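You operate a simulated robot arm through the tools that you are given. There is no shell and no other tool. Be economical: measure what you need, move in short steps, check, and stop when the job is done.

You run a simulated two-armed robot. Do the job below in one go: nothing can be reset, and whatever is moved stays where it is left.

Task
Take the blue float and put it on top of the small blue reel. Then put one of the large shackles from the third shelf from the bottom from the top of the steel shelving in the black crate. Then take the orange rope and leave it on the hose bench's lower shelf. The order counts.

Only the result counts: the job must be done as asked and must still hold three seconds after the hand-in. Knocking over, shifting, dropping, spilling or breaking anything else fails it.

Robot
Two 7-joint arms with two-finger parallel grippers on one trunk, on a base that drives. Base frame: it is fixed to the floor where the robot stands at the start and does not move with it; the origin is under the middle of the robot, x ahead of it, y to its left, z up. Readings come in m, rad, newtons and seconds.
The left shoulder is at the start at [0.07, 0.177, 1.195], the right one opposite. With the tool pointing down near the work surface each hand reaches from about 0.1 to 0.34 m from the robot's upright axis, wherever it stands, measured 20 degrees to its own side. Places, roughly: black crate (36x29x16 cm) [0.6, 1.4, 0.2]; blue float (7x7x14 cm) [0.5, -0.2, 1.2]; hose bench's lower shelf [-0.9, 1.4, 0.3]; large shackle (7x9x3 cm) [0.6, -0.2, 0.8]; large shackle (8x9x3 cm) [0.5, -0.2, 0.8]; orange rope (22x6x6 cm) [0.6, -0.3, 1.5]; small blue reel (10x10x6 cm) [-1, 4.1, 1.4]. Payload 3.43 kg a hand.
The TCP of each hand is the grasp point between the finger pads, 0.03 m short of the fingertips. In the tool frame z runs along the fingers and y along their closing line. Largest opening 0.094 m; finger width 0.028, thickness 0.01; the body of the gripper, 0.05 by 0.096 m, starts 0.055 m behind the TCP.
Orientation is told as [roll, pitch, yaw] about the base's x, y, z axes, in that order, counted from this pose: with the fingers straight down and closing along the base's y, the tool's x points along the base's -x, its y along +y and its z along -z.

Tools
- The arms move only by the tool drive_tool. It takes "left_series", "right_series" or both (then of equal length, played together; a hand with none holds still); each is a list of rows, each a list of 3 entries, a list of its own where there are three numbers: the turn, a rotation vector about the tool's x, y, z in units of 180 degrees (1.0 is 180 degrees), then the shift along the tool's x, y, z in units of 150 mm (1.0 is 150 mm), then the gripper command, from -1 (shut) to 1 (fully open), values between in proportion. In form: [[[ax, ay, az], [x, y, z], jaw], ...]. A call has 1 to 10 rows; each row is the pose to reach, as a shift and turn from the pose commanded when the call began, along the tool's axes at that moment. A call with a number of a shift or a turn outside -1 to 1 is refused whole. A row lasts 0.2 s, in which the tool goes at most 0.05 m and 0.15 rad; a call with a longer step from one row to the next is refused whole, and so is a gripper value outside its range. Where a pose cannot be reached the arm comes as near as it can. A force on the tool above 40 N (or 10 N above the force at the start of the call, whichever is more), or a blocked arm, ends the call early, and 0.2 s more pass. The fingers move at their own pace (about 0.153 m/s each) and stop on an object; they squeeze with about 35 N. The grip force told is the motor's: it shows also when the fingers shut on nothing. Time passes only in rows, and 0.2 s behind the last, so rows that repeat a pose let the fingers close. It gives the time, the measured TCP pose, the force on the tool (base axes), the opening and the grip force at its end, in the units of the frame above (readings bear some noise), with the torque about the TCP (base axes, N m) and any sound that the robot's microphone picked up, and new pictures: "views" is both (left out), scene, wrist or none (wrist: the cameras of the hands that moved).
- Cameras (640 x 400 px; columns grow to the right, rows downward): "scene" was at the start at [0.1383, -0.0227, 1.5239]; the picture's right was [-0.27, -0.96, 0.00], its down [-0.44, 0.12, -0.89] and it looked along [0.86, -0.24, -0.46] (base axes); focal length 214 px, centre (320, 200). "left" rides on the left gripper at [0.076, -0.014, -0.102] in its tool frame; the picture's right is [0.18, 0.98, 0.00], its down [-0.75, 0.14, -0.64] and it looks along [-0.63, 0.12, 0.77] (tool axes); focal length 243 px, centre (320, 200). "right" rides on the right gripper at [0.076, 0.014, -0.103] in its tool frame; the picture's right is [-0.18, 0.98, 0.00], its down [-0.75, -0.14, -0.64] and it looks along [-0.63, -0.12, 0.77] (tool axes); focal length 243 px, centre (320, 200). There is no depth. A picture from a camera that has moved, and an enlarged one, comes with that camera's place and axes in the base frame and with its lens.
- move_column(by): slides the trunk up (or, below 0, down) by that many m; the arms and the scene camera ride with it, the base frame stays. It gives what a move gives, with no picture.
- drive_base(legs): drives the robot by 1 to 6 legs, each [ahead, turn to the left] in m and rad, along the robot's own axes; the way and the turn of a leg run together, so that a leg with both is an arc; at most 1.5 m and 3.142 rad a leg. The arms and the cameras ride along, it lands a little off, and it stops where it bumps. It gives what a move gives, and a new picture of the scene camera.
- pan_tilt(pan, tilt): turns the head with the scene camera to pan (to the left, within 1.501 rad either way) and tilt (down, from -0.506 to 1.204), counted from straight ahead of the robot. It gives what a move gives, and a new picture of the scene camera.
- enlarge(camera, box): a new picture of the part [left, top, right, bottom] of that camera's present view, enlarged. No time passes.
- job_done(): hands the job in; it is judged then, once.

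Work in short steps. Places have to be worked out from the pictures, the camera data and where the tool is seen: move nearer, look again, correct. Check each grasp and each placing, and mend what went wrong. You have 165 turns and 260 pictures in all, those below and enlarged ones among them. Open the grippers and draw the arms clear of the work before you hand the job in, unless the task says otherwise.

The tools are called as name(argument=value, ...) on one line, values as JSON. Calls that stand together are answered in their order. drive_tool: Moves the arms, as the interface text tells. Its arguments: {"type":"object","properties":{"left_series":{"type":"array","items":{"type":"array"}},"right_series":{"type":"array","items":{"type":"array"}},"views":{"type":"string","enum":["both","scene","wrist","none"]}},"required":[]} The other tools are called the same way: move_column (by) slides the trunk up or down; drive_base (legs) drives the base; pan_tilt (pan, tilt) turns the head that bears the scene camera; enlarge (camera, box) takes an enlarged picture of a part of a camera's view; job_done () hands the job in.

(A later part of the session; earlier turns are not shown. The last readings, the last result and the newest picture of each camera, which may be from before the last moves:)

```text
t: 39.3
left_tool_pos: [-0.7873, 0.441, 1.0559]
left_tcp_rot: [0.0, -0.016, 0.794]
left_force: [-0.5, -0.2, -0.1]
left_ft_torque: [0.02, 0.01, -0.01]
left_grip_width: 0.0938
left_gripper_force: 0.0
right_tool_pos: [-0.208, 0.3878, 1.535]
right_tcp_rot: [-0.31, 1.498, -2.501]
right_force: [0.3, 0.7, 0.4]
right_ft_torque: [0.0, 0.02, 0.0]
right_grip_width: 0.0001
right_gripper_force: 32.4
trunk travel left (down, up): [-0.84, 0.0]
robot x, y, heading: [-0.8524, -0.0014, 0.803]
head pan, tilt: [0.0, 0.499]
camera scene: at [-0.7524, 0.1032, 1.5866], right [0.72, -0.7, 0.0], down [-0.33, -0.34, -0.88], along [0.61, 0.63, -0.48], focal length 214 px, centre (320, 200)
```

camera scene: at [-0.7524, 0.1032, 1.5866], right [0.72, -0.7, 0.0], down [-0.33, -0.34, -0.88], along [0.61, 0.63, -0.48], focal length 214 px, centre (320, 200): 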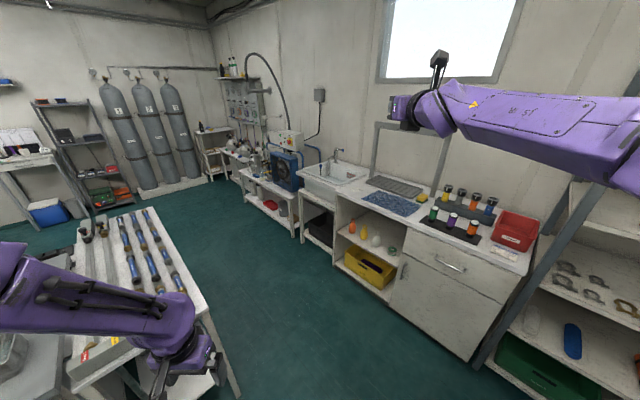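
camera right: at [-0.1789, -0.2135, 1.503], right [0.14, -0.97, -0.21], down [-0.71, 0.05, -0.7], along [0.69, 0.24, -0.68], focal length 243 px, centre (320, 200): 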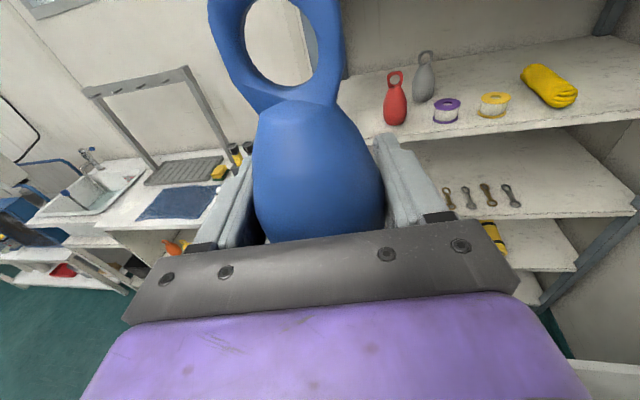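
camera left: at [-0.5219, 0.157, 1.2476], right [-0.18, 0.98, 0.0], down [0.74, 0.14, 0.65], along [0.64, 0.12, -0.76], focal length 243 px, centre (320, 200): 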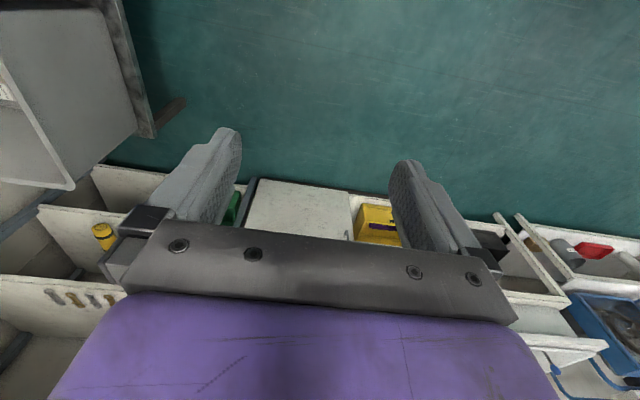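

The float slipped out during the turn (grip width now 0). I need to find it – looking down and around.

pan_tilt(pan=-0.5, tilt=0.8)

pan_tilt(pan=-1.3, tilt=0.8)

pan_tilt(pan=0.3, tilt=0.9)

```text
t: 40.3
left_tool_pos: [-0.7868, 0.4415, 1.0557]
left_tcp_rot: [-0.002, -0.016, 0.796]
left_force: [-0.1, -0.7, -0.1]
left_ft_torque: [0.01, -0.02, 0.01]
left_grip_width: 0.0939
left_gripper_force: 0.0
right_tool_pos: [-0.2063, 0.3861, 1.5342]
right_tcp_rot: [-0.301, 1.497, -2.492]
right_force: [0.4, -0.2, 0.2]
right_ft_torque: [0.0, 0.05, -0.03]
right_grip_width: 0.0003
right_gripper_force: 33.1
trunk travel left (down, up): [-0.84, 0.0]
robot x, y, heading: [-0.8518, -0.0014, 0.798]
head pan, tilt: [-0.499, 0.799]
camera scene: at [-0.7396, 0.0625, 1.5607], right [0.3, -0.95, 0.0], down [-0.68, -0.21, -0.7], along [0.67, 0.21, -0.72], focal length 214 px, centre (320, 200)
```

scene: 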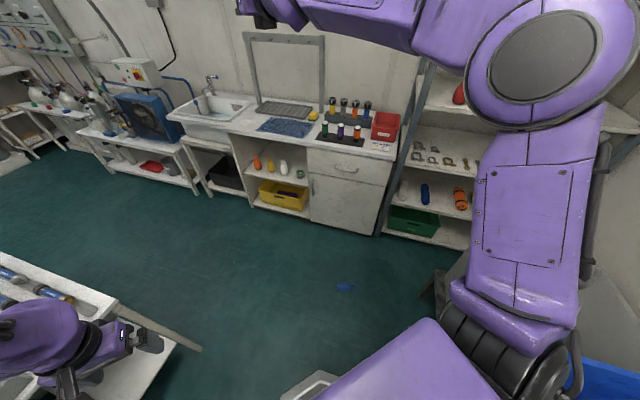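

```text
t: 41.4
left_tool_pos: [-0.7871, 0.4411, 1.0547]
left_tcp_rot: [-0.002, -0.016, 0.797]
left_force: [0.4, 0.2, 0.0]
left_ft_torque: [-0.01, 0.01, 0.01]
left_grip_width: 0.0938
left_gripper_force: 0.0
right_tool_pos: [-0.2075, 0.3876, 1.5347]
right_tcp_rot: [-0.304, 1.497, -2.494]
right_force: [0.6, 0.3, -0.6]
right_ft_torque: [-0.02, 0.0, 0.0]
right_grip_width: 0.0001
right_gripper_force: 33.3
trunk travel left (down, up): [-0.84, 0.0]
robot x, y, heading: [-0.8473, 0.001, 0.794]
head pan, tilt: [-1.3, 0.799]
camera scene: at [-0.7456, -0.0002, 1.5606], right [-0.48, -0.88, 0.0], down [-0.63, 0.34, -0.7], along [0.61, -0.33, -0.72], focal length 214 px, centre (320, 200)
```

scene: 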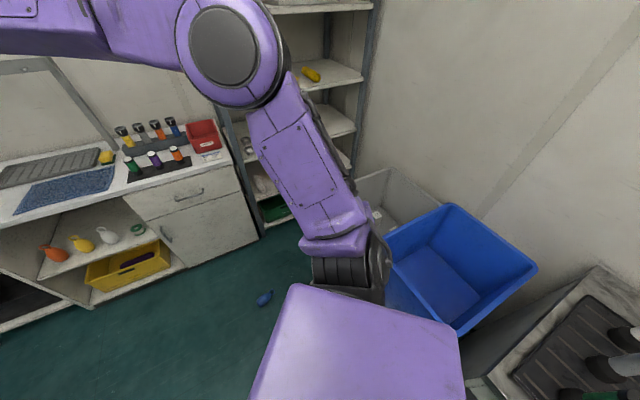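

```text
t: 43.1
left_tool_pos: [-0.7883, 0.4396, 1.0559]
left_tcp_rot: [-0.001, -0.015, 0.795]
left_force: [-0.3, 1.4, -0.4]
left_ft_torque: [0.03, 0.0, 0.01]
left_grip_width: 0.094
left_gripper_force: 0.0
right_tool_pos: [-0.2076, 0.3872, 1.5351]
right_tcp_rot: [-0.301, 1.498, -2.494]
right_force: [-0.6, -0.1, 0.7]
right_ft_torque: [-0.02, 0.01, -0.01]
right_grip_width: 0.0
right_gripper_force: 33.2
trunk travel left (down, up): [-0.84, 0.0]
robot x, y, heading: [-0.8494, -0.0017, 0.8]
head pan, tilt: [0.3, 0.901]
camera scene: at [-0.7821, 0.1057, 1.5527], right [0.89, -0.45, 0.0], down [-0.36, -0.7, -0.62], along [0.28, 0.55, -0.78], focal length 214 px, centre (320, 200)
```

scene: 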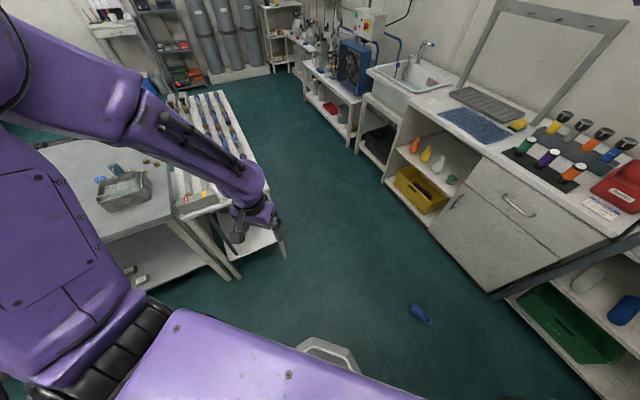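

Found: the float lies on the floor at about (-0.09, 0.07). It was gripped slightly behind its widest line, so it squeezed out. I'll zoom to see its orientation.

enlarge(camera="scene", box=[380, 290, 460, 340])

```text
8.00 times, centred on (420, 315) of scene
camera zoom: at [-0.7821, 0.1057, 1.5527], right [0.89, -0.45, 0.0], down [-0.36, -0.7, -0.62], along [0.28, 0.55, -0.78], focal length 1716 px, centre (-480, -720)
```

zoom: 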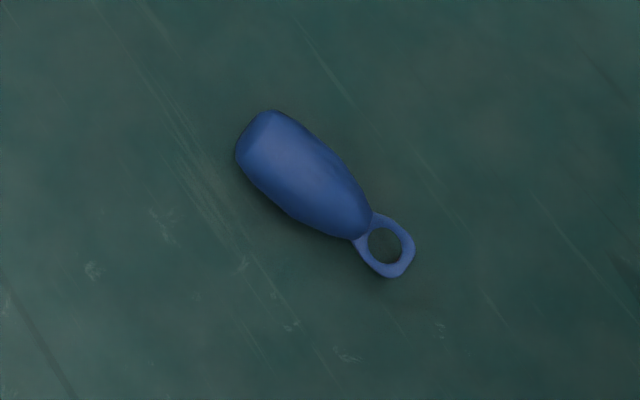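

Float body is at about (-0.095, 0.077), loop pointing toward (0.33, -0.94). I'll fold the right arm back to a hand-down pose first (camera forward), since the pick must be from above.

drive_tool(right_series=[[[0, -0.047, 0], [-0.09, 0.06, -0.09], 1], [[0, -0.094, 0], [-0.18, 0.12, -0.18], 1], [[0, -0.141, 0], [-0.27, 0.18, -0.27], 1], [[0, -0.188, 0], [-0.36, 0.24, -0.36], 1], [[0, -0.235, 0], [-0.45, 0.3, -0.45], 1], [[0, -0.282, 0], [-0.54, 0.36, -0.54], 1], [[0, -0.329, 0], [-0.63, 0.42, -0.63], 1], [[0, -0.376, 0], [-0.72, 0.48, -0.72], 1], [[0, -0.423, 0], [-0.81, 0.54, -0.81], 1], [[0, -0.47, 0], [-0.9, 0.6, -0.9], 1]], views="none")

pan_tilt(pan=0.0, tilt=0.7)

```text
t: 45.3
left_tool_pos: [-0.786, 0.4417, 1.0554]
left_tcp_rot: [-0.002, -0.014, 0.797]
left_force: [0.2, 1.0, -0.1]
left_ft_torque: [-0.02, -0.04, -0.01]
left_grip_width: 0.094
left_gripper_force: 0.1
right_tool_pos: [-0.2185, 0.2209, 1.4075]
right_tcp_rot: [-0.021, 0.023, -2.193]
right_force: [0.3, -0.1, -0.4]
right_ft_torque: [-0.02, 0.0, 0.03]
right_grip_width: 0.094
right_gripper_force: 0.1
trunk travel left (down, up): [-0.84, 0.0]
robot x, y, heading: [-0.8501, -0.0011, 0.8]
head pan, tilt: [0.3, 0.901]
```

```text
t: 46.1
left_tool_pos: [-0.7878, 0.4407, 1.0555]
left_tcp_rot: [-0.001, -0.015, 0.797]
left_force: [-0.1, -0.4, 0.0]
left_ft_torque: [0.04, 0.0, -0.04]
left_grip_width: 0.0941
left_gripper_force: 0.1
right_tool_pos: [-0.2207, 0.2195, 1.4086]
right_tcp_rot: [-0.023, 0.025, -2.193]
right_force: [-0.4, 0.2, -0.7]
right_ft_torque: [0.02, -0.02, -0.01]
right_grip_width: 0.094
right_gripper_force: 0.1
trunk travel left (down, up): [-0.84, 0.0]
robot x, y, heading: [-0.8506, 0.0019, 0.793]
head pan, tilt: [0.0, 0.7]
camera scene: at [-0.7573, 0.0992, 1.5688], right [0.72, -0.7, 0.0], down [-0.45, -0.46, -0.76], along [0.53, 0.55, -0.64], focal length 214 px, centre (320, 200)
```

scene: 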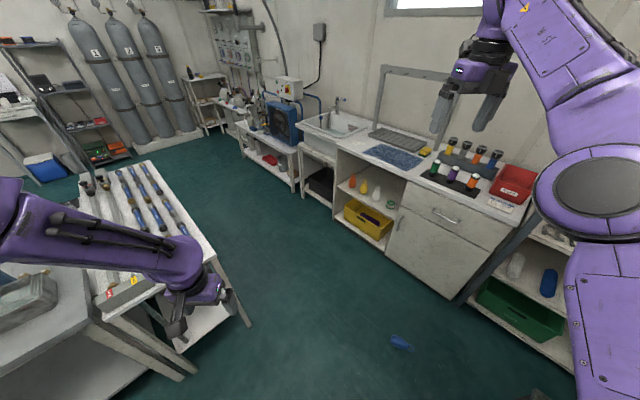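

Hand now points down. I retract it closer to the body and lower it, then drive to the pick stance, going round the float.

drive_tool(right_series=[[[0, 0, 0], [-0.2, -0.1, 0.2], 1], [[0, 0, 0], [-0.4, -0.2, 0.4], 1], [[0, 0, 0], [-0.6, -0.4, 0.6], 1], [[0, 0, 0], [-0.8, -0.6, 0.8], 1], [[0, 0, 0], [-0.95, -0.8, 1.0], 1], [[0, 0, 0], [-0.95, -0.8, 1.0], 1]], views="none")

drive_base(legs=[[0.84, 0], [0, -1.6]])

```text
refused: row 3 steps farther than a row can; nothing moved
```

```text
t: 54.5
left_tool_pos: [0.1806, 0.5299, 1.0562]
left_tcp_rot: [-0.002, -0.016, -0.814]
left_force: [0.1, 0.6, 0.1]
left_ft_torque: [0.01, -0.03, 0.01]
left_grip_width: 0.094
left_gripper_force: 0.0
right_tool_pos: [-0.0631, -0.0277, 1.409]
right_tcp_rot: [-0.02, 0.024, 2.479]
right_force: [0.5, -0.3, 0.3]
right_ft_torque: [0.04, -0.03, -0.01]
right_grip_width: 0.0937
right_gripper_force: 0.0
trunk travel left (down, up): [-0.84, 0.0]
robot x, y, heading: [-0.2557, 0.6097, -0.806]
head pan, tilt: [0.0, 0.7]
camera scene: at [-0.1628, 0.5162, 1.5689], right [-0.72, -0.69, 0.0], down [-0.44, 0.47, -0.76], along [0.53, -0.55, -0.64], focal length 214 px, centre (320, 200)
```

scene: 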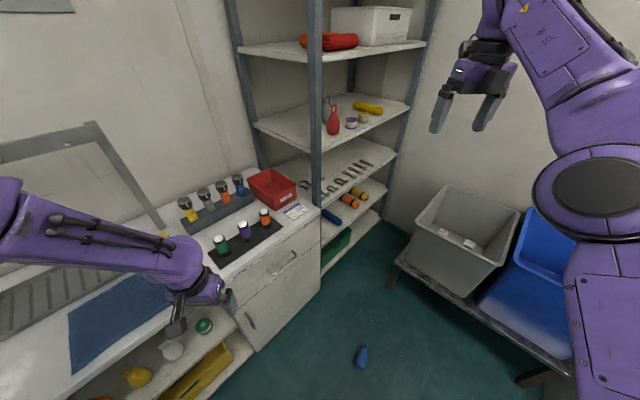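

The base drove safely (the arm call was refused for step size). The stance point is straight ahead, so I retract the arm in smaller steps first.

drive_tool(right_series=[[[0, 0, 0], [-0.16, -0.13, 0.16], 1], [[0, 0, 0], [-0.32, -0.27, 0.33], 1], [[0, 0, 0], [-0.48, -0.4, 0.5], 1], [[0, 0, 0], [-0.64, -0.53, 0.66], 1], [[0, 0, 0], [-0.8, -0.67, 0.83], 1], [[0, 0, 0], [-0.95, -0.8, 1.0], 1], [[0, 0, 0], [-0.95, -0.8, 1.0], 1]], views="none")

drive_base(legs=[[0.25, 0], [0, -0.426]])

```text
t: 56.1
left_tool_pos: [0.1818, 0.5304, 1.0561]
left_tcp_rot: [0.0, -0.016, -0.815]
left_force: [-0.4, -0.3, -0.5]
left_ft_torque: [0.0, 0.0, 0.02]
left_grip_width: 0.0942
left_gripper_force: 0.1
right_tool_pos: [-0.0964, 0.1546, 1.2559]
right_tcp_rot: [-0.022, 0.024, 2.48]
right_force: [-0.9, 0.5, 0.8]
right_ft_torque: [0.0, -0.03, 0.0]
right_grip_width: 0.0943
right_gripper_force: 0.1
trunk travel left (down, up): [-0.84, 0.0]
robot x, y, heading: [-0.2557, 0.6125, -0.814]
head pan, tilt: [0.0, 0.7]
```

```text
t: 59.2
left_tool_pos: [0.2801, 0.1805, 1.0555]
left_tcp_rot: [-0.001, -0.015, -1.236]
left_force: [0.5, 0.8, 0.6]
left_ft_torque: [0.0, -0.01, 0.02]
left_grip_width: 0.0938
left_gripper_force: 0.0
right_tool_pos: [-0.1275, -0.0494, 1.2563]
right_tcp_rot: [-0.02, 0.024, 2.059]
right_force: [0.5, 0.1, 0.8]
right_ft_torque: [0.01, -0.01, 0.0]
right_grip_width: 0.0938
right_gripper_force: 0.0
trunk travel left (down, up): [-0.84, 0.0]
robot x, y, heading: [-0.0884, 0.4306, -1.231]
head pan, tilt: [0.0, 0.7]
camera scene: at [-0.0402, 0.308, 1.5689], right [-0.94, -0.33, 0.0], down [-0.21, 0.61, -0.76], along [0.25, -0.72, -0.64], focal length 214 px, centre (320, 200)
```

scene: 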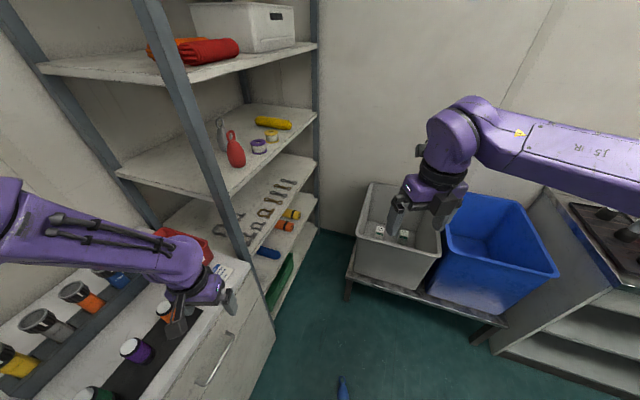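

The left arm is over the workbench here, so lowering the trunk would hit it. I'll shift stance ~0.22 m to the robot's right and use the left hand for the pick instead (mirror of the earlier flip).

drive_base(legs=[[0, 0.653], [-0.368, 0], [0, -0.653], [0.3, 0]])

pan_tilt(pan=0.2, tilt=1.15)

```text
t: 66.7
left_tool_pos: [0.068, 0.0898, 1.0561]
left_tcp_rot: [-0.002, -0.018, -1.251]
left_force: [0.2, 0.0, -0.6]
left_ft_torque: [0.0, 0.01, 0.01]
left_grip_width: 0.094
left_gripper_force: 0.0
right_tool_pos: [-0.3403, -0.1331, 1.2573]
right_tcp_rot: [-0.022, 0.028, 2.047]
right_force: [-0.5, 0.6, -0.7]
right_ft_torque: [-0.02, -0.02, -0.01]
right_grip_width: 0.0941
right_gripper_force: 0.1
trunk travel left (down, up): [-0.84, 0.0]
robot x, y, heading: [-0.2902, 0.3495, -1.249]
head pan, tilt: [0.0, 0.7]
camera scene: at [-0.2507, 0.2233, 1.5691], right [-0.95, -0.32, 0.0], down [-0.21, 0.61, -0.77], along [0.24, -0.73, -0.64], focal length 214 px, centre (320, 200)
```

scene: 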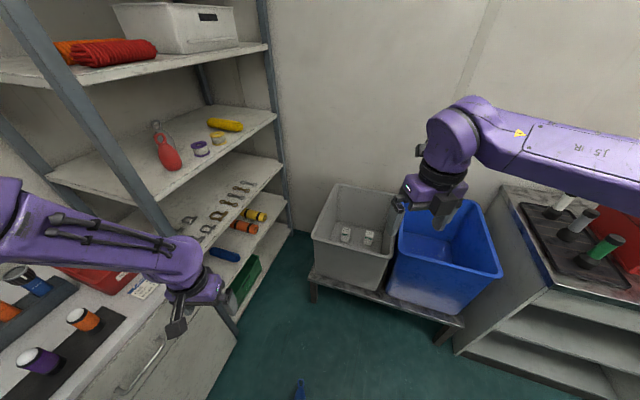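

```text
t: 67.6
left_tool_pos: [0.0672, 0.0883, 1.0552]
left_tcp_rot: [-0.002, -0.016, -1.25]
left_force: [-0.1, 0.1, -0.1]
left_ft_torque: [0.02, 0.02, 0.03]
left_grip_width: 0.0942
left_gripper_force: 0.1
right_tool_pos: [-0.3407, -0.1368, 1.256]
right_tcp_rot: [-0.022, 0.025, 2.046]
right_force: [0.4, -0.1, -0.1]
right_ft_torque: [0.02, 0.0, -0.03]
right_grip_width: 0.094
right_gripper_force: 0.1
trunk travel left (down, up): [-0.84, 0.0]
robot x, y, heading: [-0.2903, 0.3472, -1.25]
head pan, tilt: [0.201, 1.15]
camera scene: at [-0.2472, 0.2494, 1.5358], right [-0.87, -0.5, 0.0], down [-0.46, 0.79, -0.41], along [0.2, -0.35, -0.91], focal length 214 px, centre (320, 200)
```

scene: 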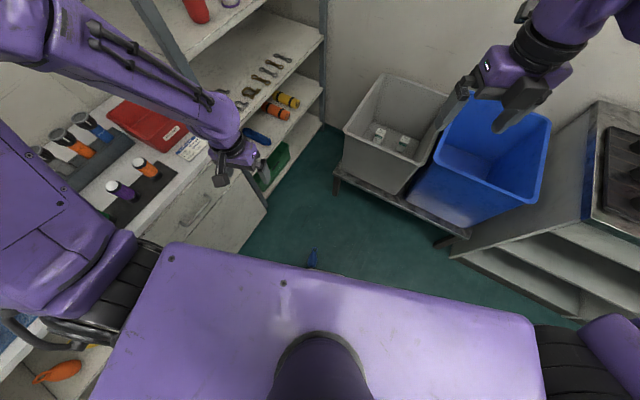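

The float's loop end just shows past the torso. I flip the left hand by ~180° about its axis, then look with its wrist camera.

drive_tool(left_series=[[[0, 0, -0.047], [0, -0.05, 0], 1], [[0, 0, -0.094], [0, -0.1, 0], 1], [[0, 0, -0.141], [0, -0.2, 0], 1], [[0, 0, -0.188], [0, -0.3, 0], 1], [[0, 0, -0.235], [0, -0.4, 0], 1], [[0, 0, -0.282], [0, -0.5, 0], 1], [[0, 0, -0.329], [0, -0.6, 0], 1], [[0, 0, -0.376], [0, -0.7, 0], 1], [[0, 0, -0.423], [0, -0.8, 0], 1], [[0, 0, -0.47], [0, -0.9, 0], 1]], views="none")

drive_tool(left_series=[[[0, 0, -0.047], [0, 0, 0], 1], [[0, 0, -0.094], [0, 0, 0], 1], [[0, 0, -0.141], [0, 0, 0], 1], [[0, 0, -0.188], [0, 0, 0], 1], [[0, 0, -0.235], [0, 0, 0], 1], [[0, 0, -0.282], [0, 0, 0], 1], [[0, 0, -0.329], [0, 0, 0], 1], [[0, 0, -0.376], [0, 0, 0], 1], [[0, 0, -0.423], [0, 0, 0], 1], [[0, 0, -0.47], [0, 0, 0], 1]], views="wrist")

```text
t: 69.8
left_tool_pos: [-0.0618, 0.0461, 1.0558]
left_tcp_rot: [-0.017, 0.005, 0.232]
left_force: [0.0, -0.1, 0.2]
left_ft_torque: [0.03, 0.01, -0.03]
left_grip_width: 0.094
left_gripper_force: 0.0
right_tool_pos: [-0.3418, -0.1341, 1.2561]
right_tcp_rot: [-0.023, 0.024, 2.042]
right_force: [-0.1, 0.0, -0.4]
right_ft_torque: [0.0, -0.04, 0.01]
right_grip_width: 0.0939
right_gripper_force: 0.0
trunk travel left (down, up): [-0.84, 0.0]
robot x, y, heading: [-0.2914, 0.3454, -1.248]
head pan, tilt: [0.201, 1.15]
```

```text
t: 72.0
left_tool_pos: [-0.0639, 0.043, 1.061]
left_tcp_rot: [0.033, 0.025, 1.711]
left_force: [0.3, 0.3, 0.3]
left_ft_torque: [0.02, -0.01, 0.01]
left_grip_width: 0.094
left_gripper_force: 0.1
right_tool_pos: [-0.3407, -0.1342, 1.2554]
right_tcp_rot: [-0.02, 0.024, 2.046]
right_force: [0.8, 0.0, -0.8]
right_ft_torque: [0.0, 0.0, 0.01]
right_grip_width: 0.0942
right_gripper_force: 0.1
trunk travel left (down, up): [-0.84, 0.0]
robot x, y, heading: [-0.2931, 0.349, -1.242]
head pan, tilt: [0.201, 1.15]
camera left: at [-0.0356, -0.0261, 1.1645], right [-0.95, -0.32, 0.04], down [-0.23, 0.75, 0.63], along [-0.23, 0.59, -0.78], focal length 243 px, centre (320, 200)
```

left: 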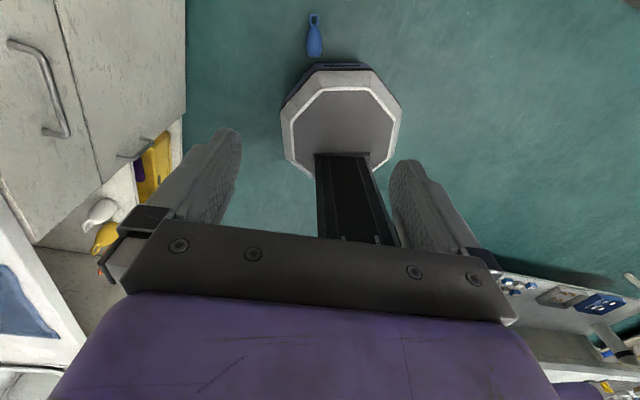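

Clear view: float body at (-0.093, 0.077), axis toward (0.36, -0.93), just ahead of the base. I align the left hand over it, and lower the column in part.

drive_tool(left_series=[[[0, 0, -0.036], [-0.12, 0.08, 0], 1], [[0, 0, -0.073], [-0.25, 0.16, 0], 1], [[0, 0, -0.073], [-0.25, 0.16, 0], 1]], views="none")

move_column(by=-0.6)

drive_tool(left_series=[[[0, 0, 0], [0, 0, 0], 1]], views="both")

```text
t: 72.8
left_tool_pos: [-0.0615, 0.0931, 1.0332]
left_tcp_rot: [0.043, 0.019, 1.942]
left_force: [0.6, -0.3, 0.8]
left_ft_torque: [-0.02, -0.01, 0.04]
left_grip_width: 0.0941
left_gripper_force: 0.1
left hand out of reach, approached as far as the arm can: row 1, 2, 3
right_tool_pos: [-0.3411, -0.1345, 1.2564]
right_tcp_rot: [-0.021, 0.025, 2.043]
right_force: [0.7, 0.6, -0.6]
right_ft_torque: [-0.01, -0.02, 0.0]
right_grip_width: 0.094
right_gripper_force: 0.0
trunk travel left (down, up): [-0.84, 0.0]
robot x, y, heading: [-0.2953, 0.349, -1.24]
head pan, tilt: [0.201, 1.15]
```

```text
refused: -0.6 is not a number from -0.4 to 0.4
```

```text
t: 73.2
left_tool_pos: [-0.0641, 0.0944, 1.0345]
left_tcp_rot: [0.041, 0.021, 1.94]
left_force: [-1.0, -0.2, 0.1]
left_ft_torque: [0.04, 0.01, 0.01]
left_grip_width: 0.0939
left_gripper_force: 0.0
right_tool_pos: [-0.3403, -0.1341, 1.2568]
right_tcp_rot: [-0.021, 0.025, 2.046]
right_force: [0.3, 0.8, 0.2]
right_ft_torque: [0.03, -0.02, -0.01]
right_grip_width: 0.0939
right_gripper_force: 0.1
trunk travel left (down, up): [-0.84, 0.0]
robot x, y, heading: [-0.2912, 0.3483, -1.246]
head pan, tilt: [0.201, 1.15]
camera scene: at [-0.2475, 0.2503, 1.5358], right [-0.87, -0.5, 0.0], down [-0.46, 0.79, -0.41], along [0.2, -0.35, -0.91], focal length 214 px, centre (320, 200)
camera left: at [-0.0189, 0.032, 1.1373], right [-0.85, -0.52, 0.05], down [-0.38, 0.67, 0.63], along [-0.36, 0.52, -0.77], focal length 243 px, centre (320, 200)
```

scene: 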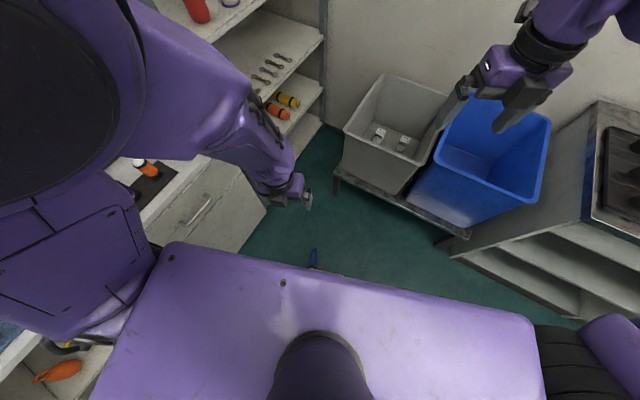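
left: 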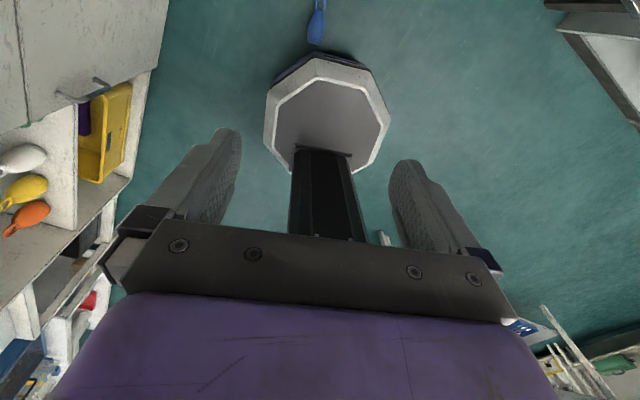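

Near its reach limit while folded high. I'll extend the hand downward with the arm first, centring on the float.

drive_tool(left_series=[[[0, 0, 0], [0.01, 0.05, 0.25], 1], [[0, 0, 0], [0.02, 0.1, 0.5], 1], [[0, 0, 0], [0.03, 0.15, 0.75], 1], [[0, 0, 0], [0.04, 0.22, 1.0], 1], [[0, 0, 0], [0.04, 0.22, 1.0], 1]], views="none")

drive_tool(left_series=[[[0, 0, 0], [0, 0, 0.25], 1], [[0, 0, 0], [0, 0, 0.5], 1], [[0, 0, 0], [0, 0, 0.75], 1], [[0, 0, 0], [0, 0, 1.0], 1], [[0, 0, 0], [0, 0, 1.0], 1]], views="both")

```text
t: 74.4
left_tool_pos: [-0.0876, 0.0754, 0.8824]
left_tcp_rot: [0.014, 0.012, 1.948]
left_force: [-1.5, 0.6, 1.0]
left_ft_torque: [0.0, 0.0, 0.01]
left_grip_width: 0.0941
left_gripper_force: 0.1
right_tool_pos: [-0.3404, -0.1348, 1.2556]
right_tcp_rot: [-0.019, 0.024, 2.044]
right_force: [-0.8, 0.5, -0.8]
right_ft_torque: [0.0, -0.04, -0.01]
right_grip_width: 0.0942
right_gripper_force: 0.1
trunk travel left (down, up): [-0.84, 0.0]
robot x, y, heading: [-0.2913, 0.3496, -1.245]
head pan, tilt: [0.201, 1.15]
```

```text
t: 75.6
left_tool_pos: [-0.0863, 0.0733, 0.7331]
left_tcp_rot: [0.002, 0.016, 1.933]
left_force: [-0.1, -0.2, 0.0]
left_ft_torque: [-0.01, -0.01, 0.0]
left_grip_width: 0.0941
left_gripper_force: 0.1
right_tool_pos: [-0.3407, -0.1339, 1.2564]
right_tcp_rot: [-0.022, 0.026, 2.045]
right_force: [-0.3, 0.3, 0.2]
right_ft_torque: [0.02, 0.0, 0.02]
right_grip_width: 0.094
right_gripper_force: 0.0
trunk travel left (down, up): [-0.84, 0.0]
robot x, y, heading: [-0.2954, 0.3471, -1.248]
head pan, tilt: [0.201, 1.15]
camera scene: at [-0.2475, 0.2503, 1.5358], right [-0.87, -0.5, 0.0], down [-0.46, 0.79, -0.41], along [0.2, -0.35, -0.91], focal length 214 px, centre (320, 200)
camera left: at [-0.0462, 0.0109, 0.8365], right [-0.85, -0.52, 0.0], down [-0.4, 0.66, 0.63], along [-0.33, 0.54, -0.78], focal length 243 px, centre (320, 200)
```

scene: 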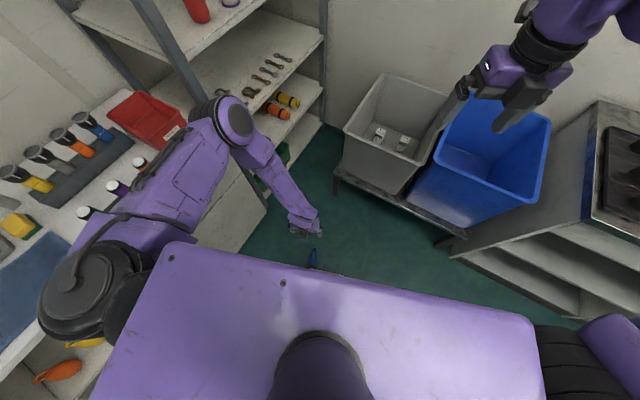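
left: 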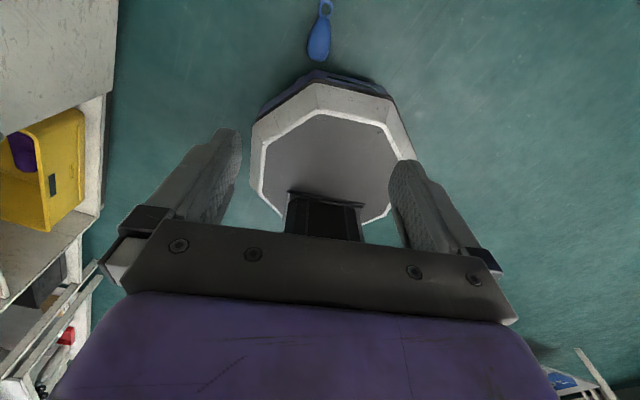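

Elbow is clear of bench and shelving. Lowering the column 0.4 m, then look.

move_column(by=-0.4)

drive_tool(left_series=[[[0, 0, 0], [0, 0, 0], 1]], views="both")

```text
t: 79.4
left_tool_pos: [-0.0866, 0.0744, 0.3326]
left_tcp_rot: [0.001, 0.015, 1.933]
left_force: [0.3, 0.0, 0.1]
left_ft_torque: [-0.01, 0.01, 0.02]
left_grip_width: 0.0939
left_gripper_force: 0.0
right_tool_pos: [-0.3402, -0.1332, 0.8563]
right_tcp_rot: [-0.021, 0.025, 2.044]
right_force: [-0.3, -0.6, -0.4]
right_ft_torque: [0.02, -0.02, 0.0]
right_grip_width: 0.094
right_gripper_force: 0.0
trunk travel left (down, up): [-0.44, 0.4]
robot x, y, heading: [-0.2949, 0.3445, -1.245]
head pan, tilt: [0.201, 1.15]
```

```text
t: 79.8
left_tool_pos: [-0.0867, 0.074, 0.3334]
left_tcp_rot: [0.0, 0.016, 1.933]
left_force: [-0.7, 0.5, 0.4]
left_ft_torque: [0.03, 0.02, 0.01]
left_grip_width: 0.0939
left_gripper_force: 0.1
right_tool_pos: [-0.3402, -0.1345, 0.8571]
right_tcp_rot: [-0.021, 0.025, 2.044]
right_force: [-0.8, 0.1, 0.0]
right_ft_torque: [-0.04, 0.01, -0.01]
right_grip_width: 0.094
right_gripper_force: 0.0
trunk travel left (down, up): [-0.44, 0.4]
robot x, y, heading: [-0.2912, 0.3463, -1.244]
head pan, tilt: [0.201, 1.15]
camera scene: at [-0.2473, 0.25, 1.1358], right [-0.87, -0.5, 0.0], down [-0.46, 0.79, -0.41], along [0.2, -0.35, -0.91], focal length 214 px, centre (320, 200)
camera left: at [-0.0462, 0.0108, 0.4367], right [-0.85, -0.52, 0.0], down [-0.4, 0.66, 0.63], along [-0.33, 0.54, -0.78], focal length 243 px, centre (320, 200)
```

scene: 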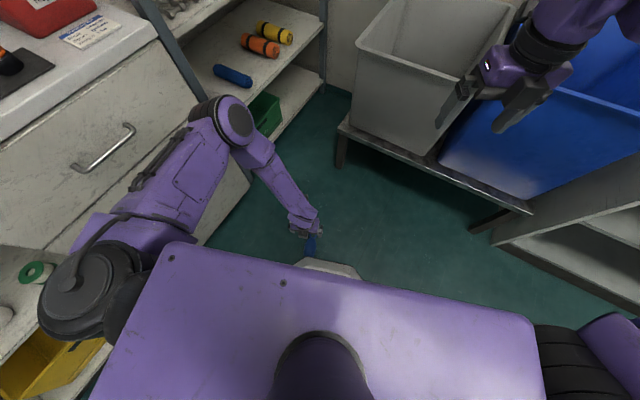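
left: 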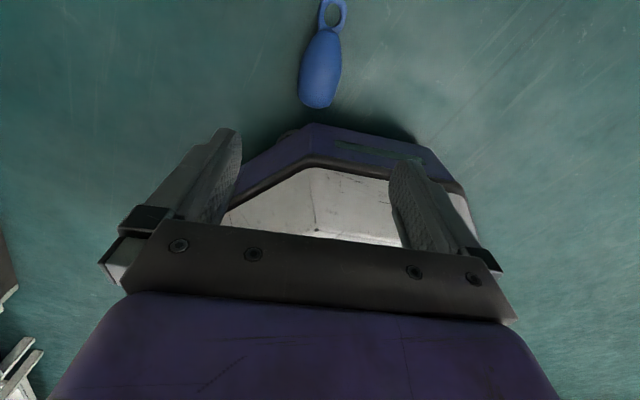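

Aligned over the body. I lower 0.26 m more and look again.

move_column(by=-0.26)

drive_tool(left_series=[[[0, 0, 0], [0, 0, 0], 1]], views="wrist")

```text
t: 82.5
left_tool_pos: [-0.0869, 0.0746, 0.0734]
left_tcp_rot: [0.001, 0.016, 1.932]
left_force: [0.0, -0.3, 0.4]
left_ft_torque: [0.02, -0.03, 0.0]
left_grip_width: 0.094
left_gripper_force: 0.0
right_tool_pos: [-0.3399, -0.1346, 0.5962]
right_tcp_rot: [-0.021, 0.024, 2.045]
right_force: [-0.1, 1.0, -0.8]
right_ft_torque: [0.01, -0.01, -0.03]
right_grip_width: 0.094
right_gripper_force: 0.1
trunk travel left (down, up): [-0.18, 0.66]
robot x, y, heading: [-0.2917, 0.3515, -1.251]
head pan, tilt: [0.201, 1.15]
```

```text
t: 82.9
left_tool_pos: [-0.0873, 0.0753, 0.0737]
left_tcp_rot: [0.002, 0.015, 1.932]
left_force: [-0.2, -0.3, -0.4]
left_ft_torque: [0.0, 0.02, 0.01]
left_grip_width: 0.0941
left_gripper_force: 0.1
right_tool_pos: [-0.3406, -0.1348, 0.5964]
right_tcp_rot: [-0.022, 0.025, 2.044]
right_force: [-0.4, 0.2, 0.3]
right_ft_torque: [0.01, 0.03, 0.01]
right_grip_width: 0.0941
right_gripper_force: 0.0
trunk travel left (down, up): [-0.18, 0.66]
robot x, y, heading: [-0.2963, 0.3486, -1.244]
head pan, tilt: [0.201, 1.15]
camera left: at [-0.0462, 0.0108, 0.1767], right [-0.85, -0.52, 0.0], down [-0.4, 0.66, 0.63], along [-0.33, 0.54, -0.78], focal length 243 px, centre (320, 200)
```

left: 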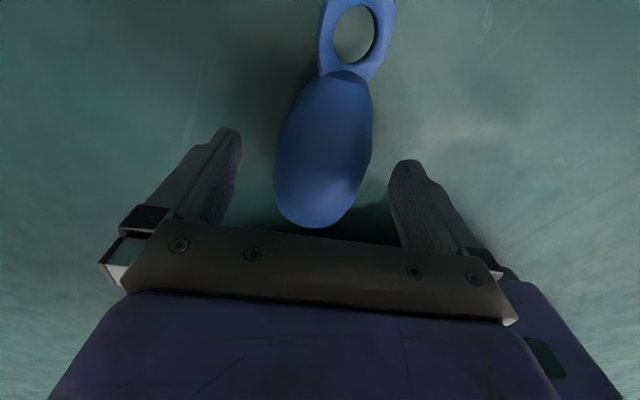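

The float is centred between the fingers. I lower to the floor level (TCP about 0.034) and close.

drive_tool(left_series=[[[0, 0, 0], [0, 0, 0.13], 1], [[0, 0, 0], [0, 0, 0.26], 1], [[0, 0, 0], [0, 0, 0.26], 0.5], [[0, 0, 0], [0, 0, 0.26], 0], [[0, 0, 0], [0, 0, 0.26], -1], [[0, 0, 0], [0, 0, 0.26], -1], [[0, 0, 0], [0, 0, 0.26], -1]], views="wrist")

```text
t: 84.5
left_tool_pos: [-0.0851, 0.0739, 0.0343]
left_tcp_rot: [0.002, 0.016, 1.931]
left_force: [-0.3, -0.3, 0.3]
left_ft_torque: [0.01, -0.02, -0.01]
left_grip_width: 0.0636
left_gripper_force: 35.2
right_tool_pos: [-0.3413, -0.1345, 0.5975]
right_tcp_rot: [-0.022, 0.023, 2.046]
right_force: [0.7, 0.4, 0.4]
right_ft_torque: [-0.02, 0.0, -0.03]
right_grip_width: 0.0942
right_gripper_force: 0.0
trunk travel left (down, up): [-0.18, 0.66]
robot x, y, heading: [-0.2963, 0.3449, -1.244]
head pan, tilt: [0.201, 1.15]
camera left: at [-0.0458, 0.0099, 0.1378], right [-0.85, -0.52, 0.0], down [-0.4, 0.66, 0.63], along [-0.33, 0.54, -0.78], focal length 243 px, centre (320, 200)
```

left: 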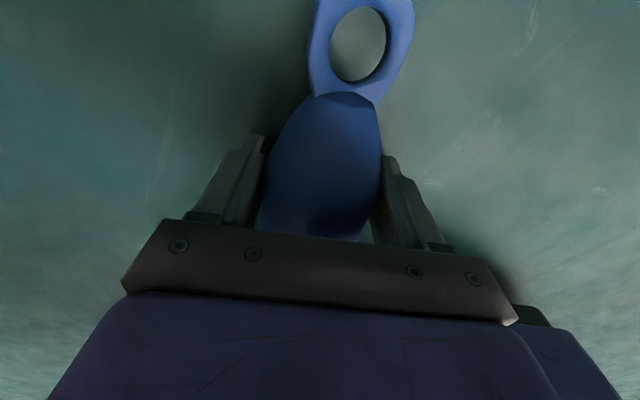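

Gripped at its middle (64 mm). I lift it by column and check it stays.

move_column(by=0.4)

drive_tool(left_series=[[[0, 0, 0], [0, 0, 0], -1]], views="both")

```text
t: 88.3
left_tool_pos: [-0.0861, 0.074, 0.435]
left_tcp_rot: [0.003, 0.016, 1.934]
left_force: [0.4, -0.6, -1.0]
left_ft_torque: [0.01, -0.01, -0.01]
left_grip_width: 0.0634
left_gripper_force: 35.0
right_tool_pos: [-0.3404, -0.1345, 0.9972]
right_tcp_rot: [-0.021, 0.026, 2.044]
right_force: [0.1, -1.0, -0.8]
right_ft_torque: [-0.04, -0.01, -0.01]
right_grip_width: 0.0939
right_gripper_force: 0.1
trunk travel left (down, up): [-0.58, 0.26]
robot x, y, heading: [-0.2928, 0.3449, -1.248]
head pan, tilt: [0.201, 1.15]
```

```text
t: 88.7
left_tool_pos: [-0.0869, 0.0732, 0.4339]
left_tcp_rot: [0.001, 0.015, 1.933]
left_force: [-0.6, 0.3, -1.2]
left_ft_torque: [-0.02, 0.03, 0.02]
left_grip_width: 0.0635
left_gripper_force: 35.1
right_tool_pos: [-0.3414, -0.1345, 0.995]
right_tcp_rot: [-0.021, 0.024, 2.046]
right_force: [-0.6, -0.2, 0.2]
right_ft_torque: [-0.03, -0.04, -0.03]
right_grip_width: 0.0939
right_gripper_force: 0.0
trunk travel left (down, up): [-0.58, 0.26]
robot x, y, heading: [-0.2916, 0.3448, -1.248]
head pan, tilt: [0.201, 1.15]
camera scene: at [-0.2473, 0.2499, 1.2757], right [-0.87, -0.5, 0.0], down [-0.46, 0.79, -0.41], along [0.2, -0.35, -0.91], focal length 214 px, centre (320, 200)
camera left: at [-0.0458, 0.0098, 0.5378], right [-0.85, -0.52, 0.0], down [-0.4, 0.66, 0.63], along [-0.33, 0.54, -0.78], focal length 243 px, centre (320, 200)
```

scene: 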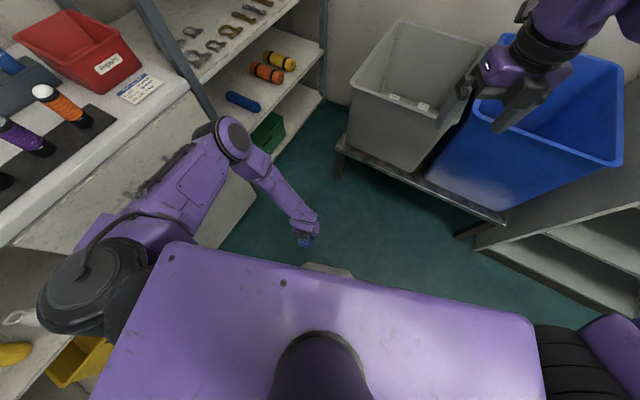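
left: 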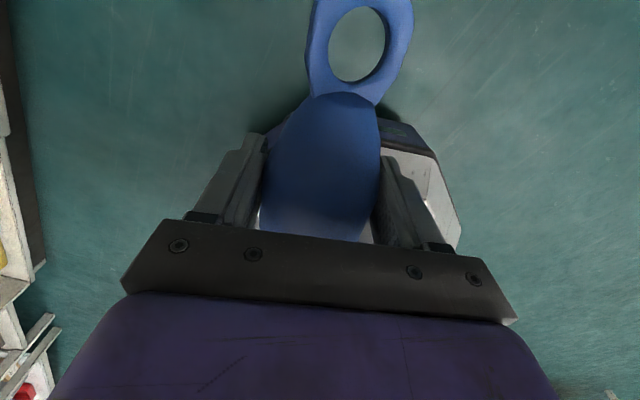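

Held well. Raise the column (0.26 up to top), then turn left in small legs toward +y, so the float isn't jerked.

move_column(by=0.26)

drive_base(legs=[[0, 0.25], [0, 0.25], [0, 0.25], [0, 0.25]])

```text
t: 91.4
left_tool_pos: [-0.0857, 0.0744, 0.6939]
left_tcp_rot: [0.001, 0.017, 1.931]
left_force: [-0.6, -0.9, -1.5]
left_ft_torque: [-0.05, 0.0, 0.0]
left_grip_width: 0.0637
left_gripper_force: 35.7
right_tool_pos: [-0.34, -0.1346, 1.2553]
right_tcp_rot: [-0.022, 0.024, 2.045]
right_force: [0.6, -0.9, 1.0]
right_ft_torque: [0.01, 0.02, 0.02]
right_grip_width: 0.0937
right_gripper_force: 0.1
trunk travel left (down, up): [-0.84, 0.0]
robot x, y, heading: [-0.2912, 0.3479, -1.246]
head pan, tilt: [0.201, 1.15]
```

```text
t: 95.2
left_tool_pos: [0.0485, 0.3728, 0.6947]
left_tcp_rot: [0.001, 0.016, 2.929]
left_force: [-0.6, -0.9, -1.4]
left_ft_torque: [-0.01, -0.01, -0.01]
left_grip_width: 0.0637
left_gripper_force: 34.9
right_tool_pos: [0.0855, 0.0451, 1.2571]
right_tcp_rot: [-0.023, 0.025, 3.044]
right_force: [-0.1, 0.1, 0.0]
right_ft_torque: [-0.03, -0.06, 0.03]
right_grip_width: 0.0938
right_gripper_force: 0.1
trunk travel left (down, up): [-0.84, 0.0]
robot x, y, heading: [-0.2889, 0.3463, -0.251]
head pan, tilt: [0.201, 1.15]
camera scene: at [-0.1849, 0.3334, 1.5358], right [-0.05, -1.0, 0.0], down [-0.91, 0.04, -0.41], along [0.41, -0.02, -0.91], focal length 214 px, centre (320, 200)
```

scene: 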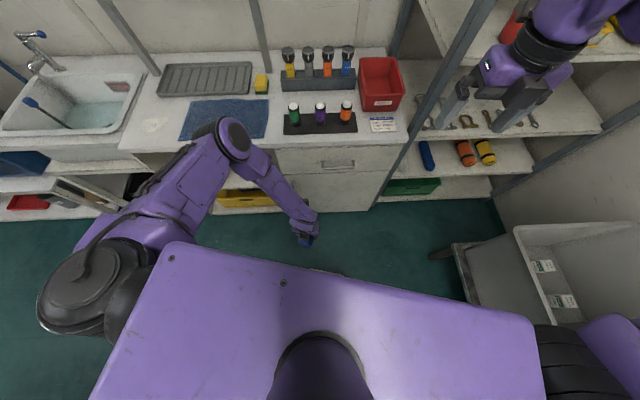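

Elbow clear of the bench, float held. Continue turning to face +y.

drive_base(legs=[[0, 0.304], [0, 0.304], [0, 0.304], [0, 0.304], [0, 0.304], [0, 0.304]])

pan_tilt(pan=0.0, tilt=0.5)

```text
t: 101.5
left_tool_pos: [-0.3954, 0.6736, 0.6939]
left_tcp_rot: [0.003, 0.016, -1.55]
left_force: [-0.9, 0.2, -0.4]
left_ft_torque: [0.01, 0.01, 0.04]
left_grip_width: 0.0633
left_gripper_force: 35.2
right_tool_pos: [-0.0851, 0.7852, 1.2564]
right_tcp_rot: [-0.021, 0.026, -1.439]
right_force: [-0.4, -0.5, 0.5]
right_ft_torque: [-0.03, 0.01, -0.03]
right_grip_width: 0.0941
right_gripper_force: 0.0
trunk travel left (down, up): [-0.84, 0.0]
robot x, y, heading: [-0.2976, 0.3493, 1.552]
head pan, tilt: [0.201, 1.15]
camera scene: at [-0.302, 0.4576, 1.5358], right [0.98, 0.18, 0.0], down [0.17, -0.9, -0.41], along [-0.08, 0.4, -0.91], focal length 214 px, centre (320, 200)
```

scene: 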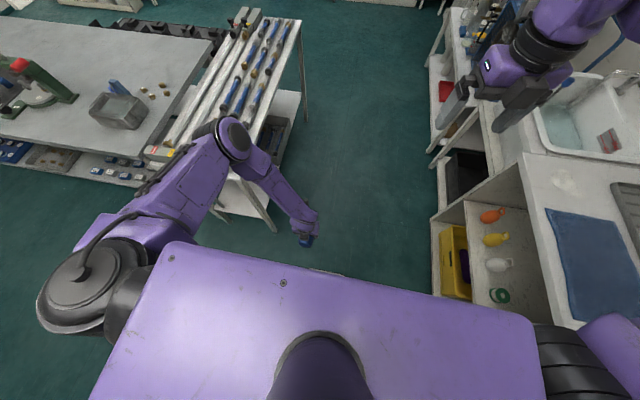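

```text
t: 102.5
left_tool_pos: [-0.3955, 0.6745, 0.6927]
left_tcp_rot: [0.001, 0.015, -1.55]
left_force: [-0.2, -0.2, -1.0]
left_ft_torque: [0.01, -0.03, -0.01]
left_grip_width: 0.0635
left_gripper_force: 35.7
right_tool_pos: [-0.0866, 0.786, 1.2555]
right_tcp_rot: [-0.022, 0.024, -1.44]
right_force: [-0.1, -0.5, 0.7]
right_ft_torque: [0.01, 0.02, 0.03]
right_grip_width: 0.0939
right_gripper_force: 0.2
trunk travel left (down, up): [-0.84, 0.0]
robot x, y, heading: [-0.292, 0.349, 1.554]
head pan, tilt: [0.0, 0.499]
camera scene: at [-0.2905, 0.4903, 1.5865], right [1.0, -0.02, 0.0], down [-0.01, -0.48, -0.88], along [0.01, 0.88, -0.48], focal length 214 px, centre (320, 200)
```

scene: 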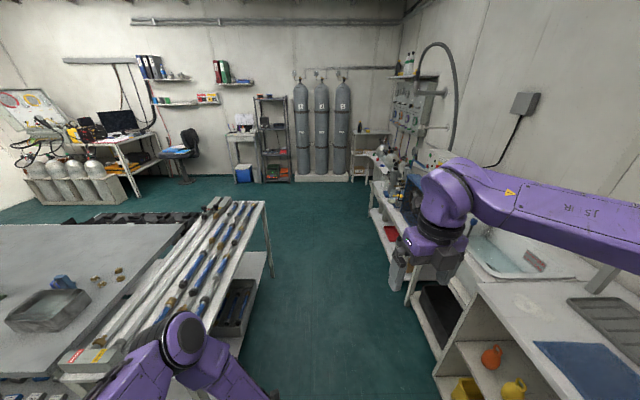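

Now raise and extend the left hand ahead, then pitch it to horizontal (camera on top).

drive_tool(left_series=[[[0, 0, 0], [0.15, -0.05, -0.17], -1], [[0, 0, 0], [0.3, -0.1, -0.34], -1], [[0, 0, 0], [0.45, -0.15, -0.5], -1], [[0, 0, 0], [0.6, -0.2, -0.67], -1], [[0, 0, 0], [0.75, -0.25, -0.84], -1], [[0, 0, 0], [0.9, -0.3, -1.0], -1]], views="none")

drive_tool(left_series=[[[0, 0.047, 0], [0.09, 0, -0.1], -1], [[0, 0.094, 0], [0.18, 0, -0.2], -1], [[0, 0.141, 0], [0.27, 0, -0.3], -1], [[0, 0.188, 0], [0.36, 0, -0.4], -1], [[0, 0.235, 0], [0.45, 0, -0.5], -1], [[0, 0.282, 0], [0.54, 0, -0.6], -1], [[0, 0.329, 0], [0.63, 0, -0.7], -1], [[0, 0.376, 0], [0.72, 0, -0.8], -1], [[0, 0.423, 0], [0.81, 0, -0.9], -1], [[0, 0.47, 0], [0.9, 0, -1.0], -1]], views="both")

```text
t: 103.9
left_tool_pos: [-0.4454, 0.8068, 0.8479]
left_tcp_rot: [0.001, 0.015, -1.549]
left_force: [-0.2, -0.5, -1.5]
left_ft_torque: [0.04, -0.01, -0.01]
left_grip_width: 0.0636
left_gripper_force: 35.0
right_tool_pos: [-0.0873, 0.7863, 1.2559]
right_tcp_rot: [-0.019, 0.024, -1.438]
right_force: [-0.1, 0.3, -0.3]
right_ft_torque: [-0.04, 0.02, 0.02]
right_grip_width: 0.0938
right_gripper_force: 0.0
trunk travel left (down, up): [-0.84, 0.0]
robot x, y, heading: [-0.2965, 0.3458, 1.556]
head pan, tilt: [0.0, 0.499]
```

```text
t: 106.1
left_tool_pos: [-0.4464, 0.9394, 0.998]
left_tcp_rot: [0.03, 1.493, -1.522]
left_force: [0.4, -0.6, -1.2]
left_ft_torque: [-0.01, 0.01, -0.03]
left_grip_width: 0.0636
left_gripper_force: 35.2
right_tool_pos: [-0.0864, 0.7868, 1.2555]
right_tcp_rot: [-0.024, 0.025, -1.438]
right_force: [0.7, 0.6, 0.1]
right_ft_torque: [0.01, 0.03, -0.01]
right_grip_width: 0.0943
right_gripper_force: 0.1
trunk travel left (down, up): [-0.84, 0.0]
robot x, y, heading: [-0.2914, 0.3461, 1.557]
head pan, tilt: [0.0, 0.499]
camera scene: at [-0.2905, 0.491, 1.5865], right [1.0, -0.02, 0.0], down [-0.01, -0.48, -0.88], along [0.01, 0.88, -0.48], focal length 214 px, centre (320, 200)
camera left: at [-0.4584, 0.844, 1.0817], right [0.98, 0.03, 0.19], down [0.16, -0.7, -0.7], along [0.11, 0.72, -0.69], focal length 243 px, centre (320, 200)
```

scene: 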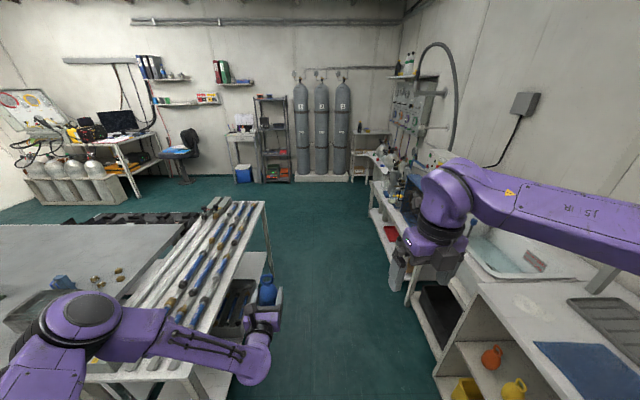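
left: 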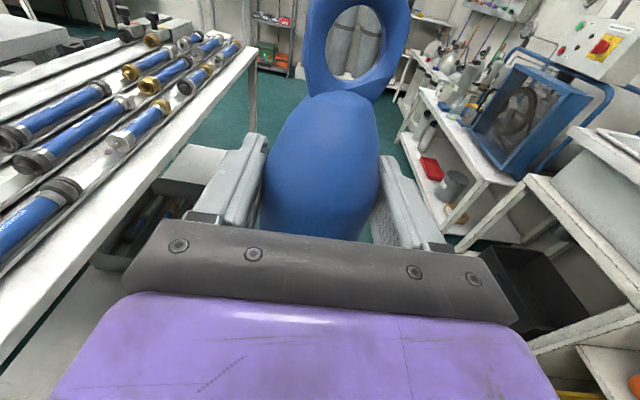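

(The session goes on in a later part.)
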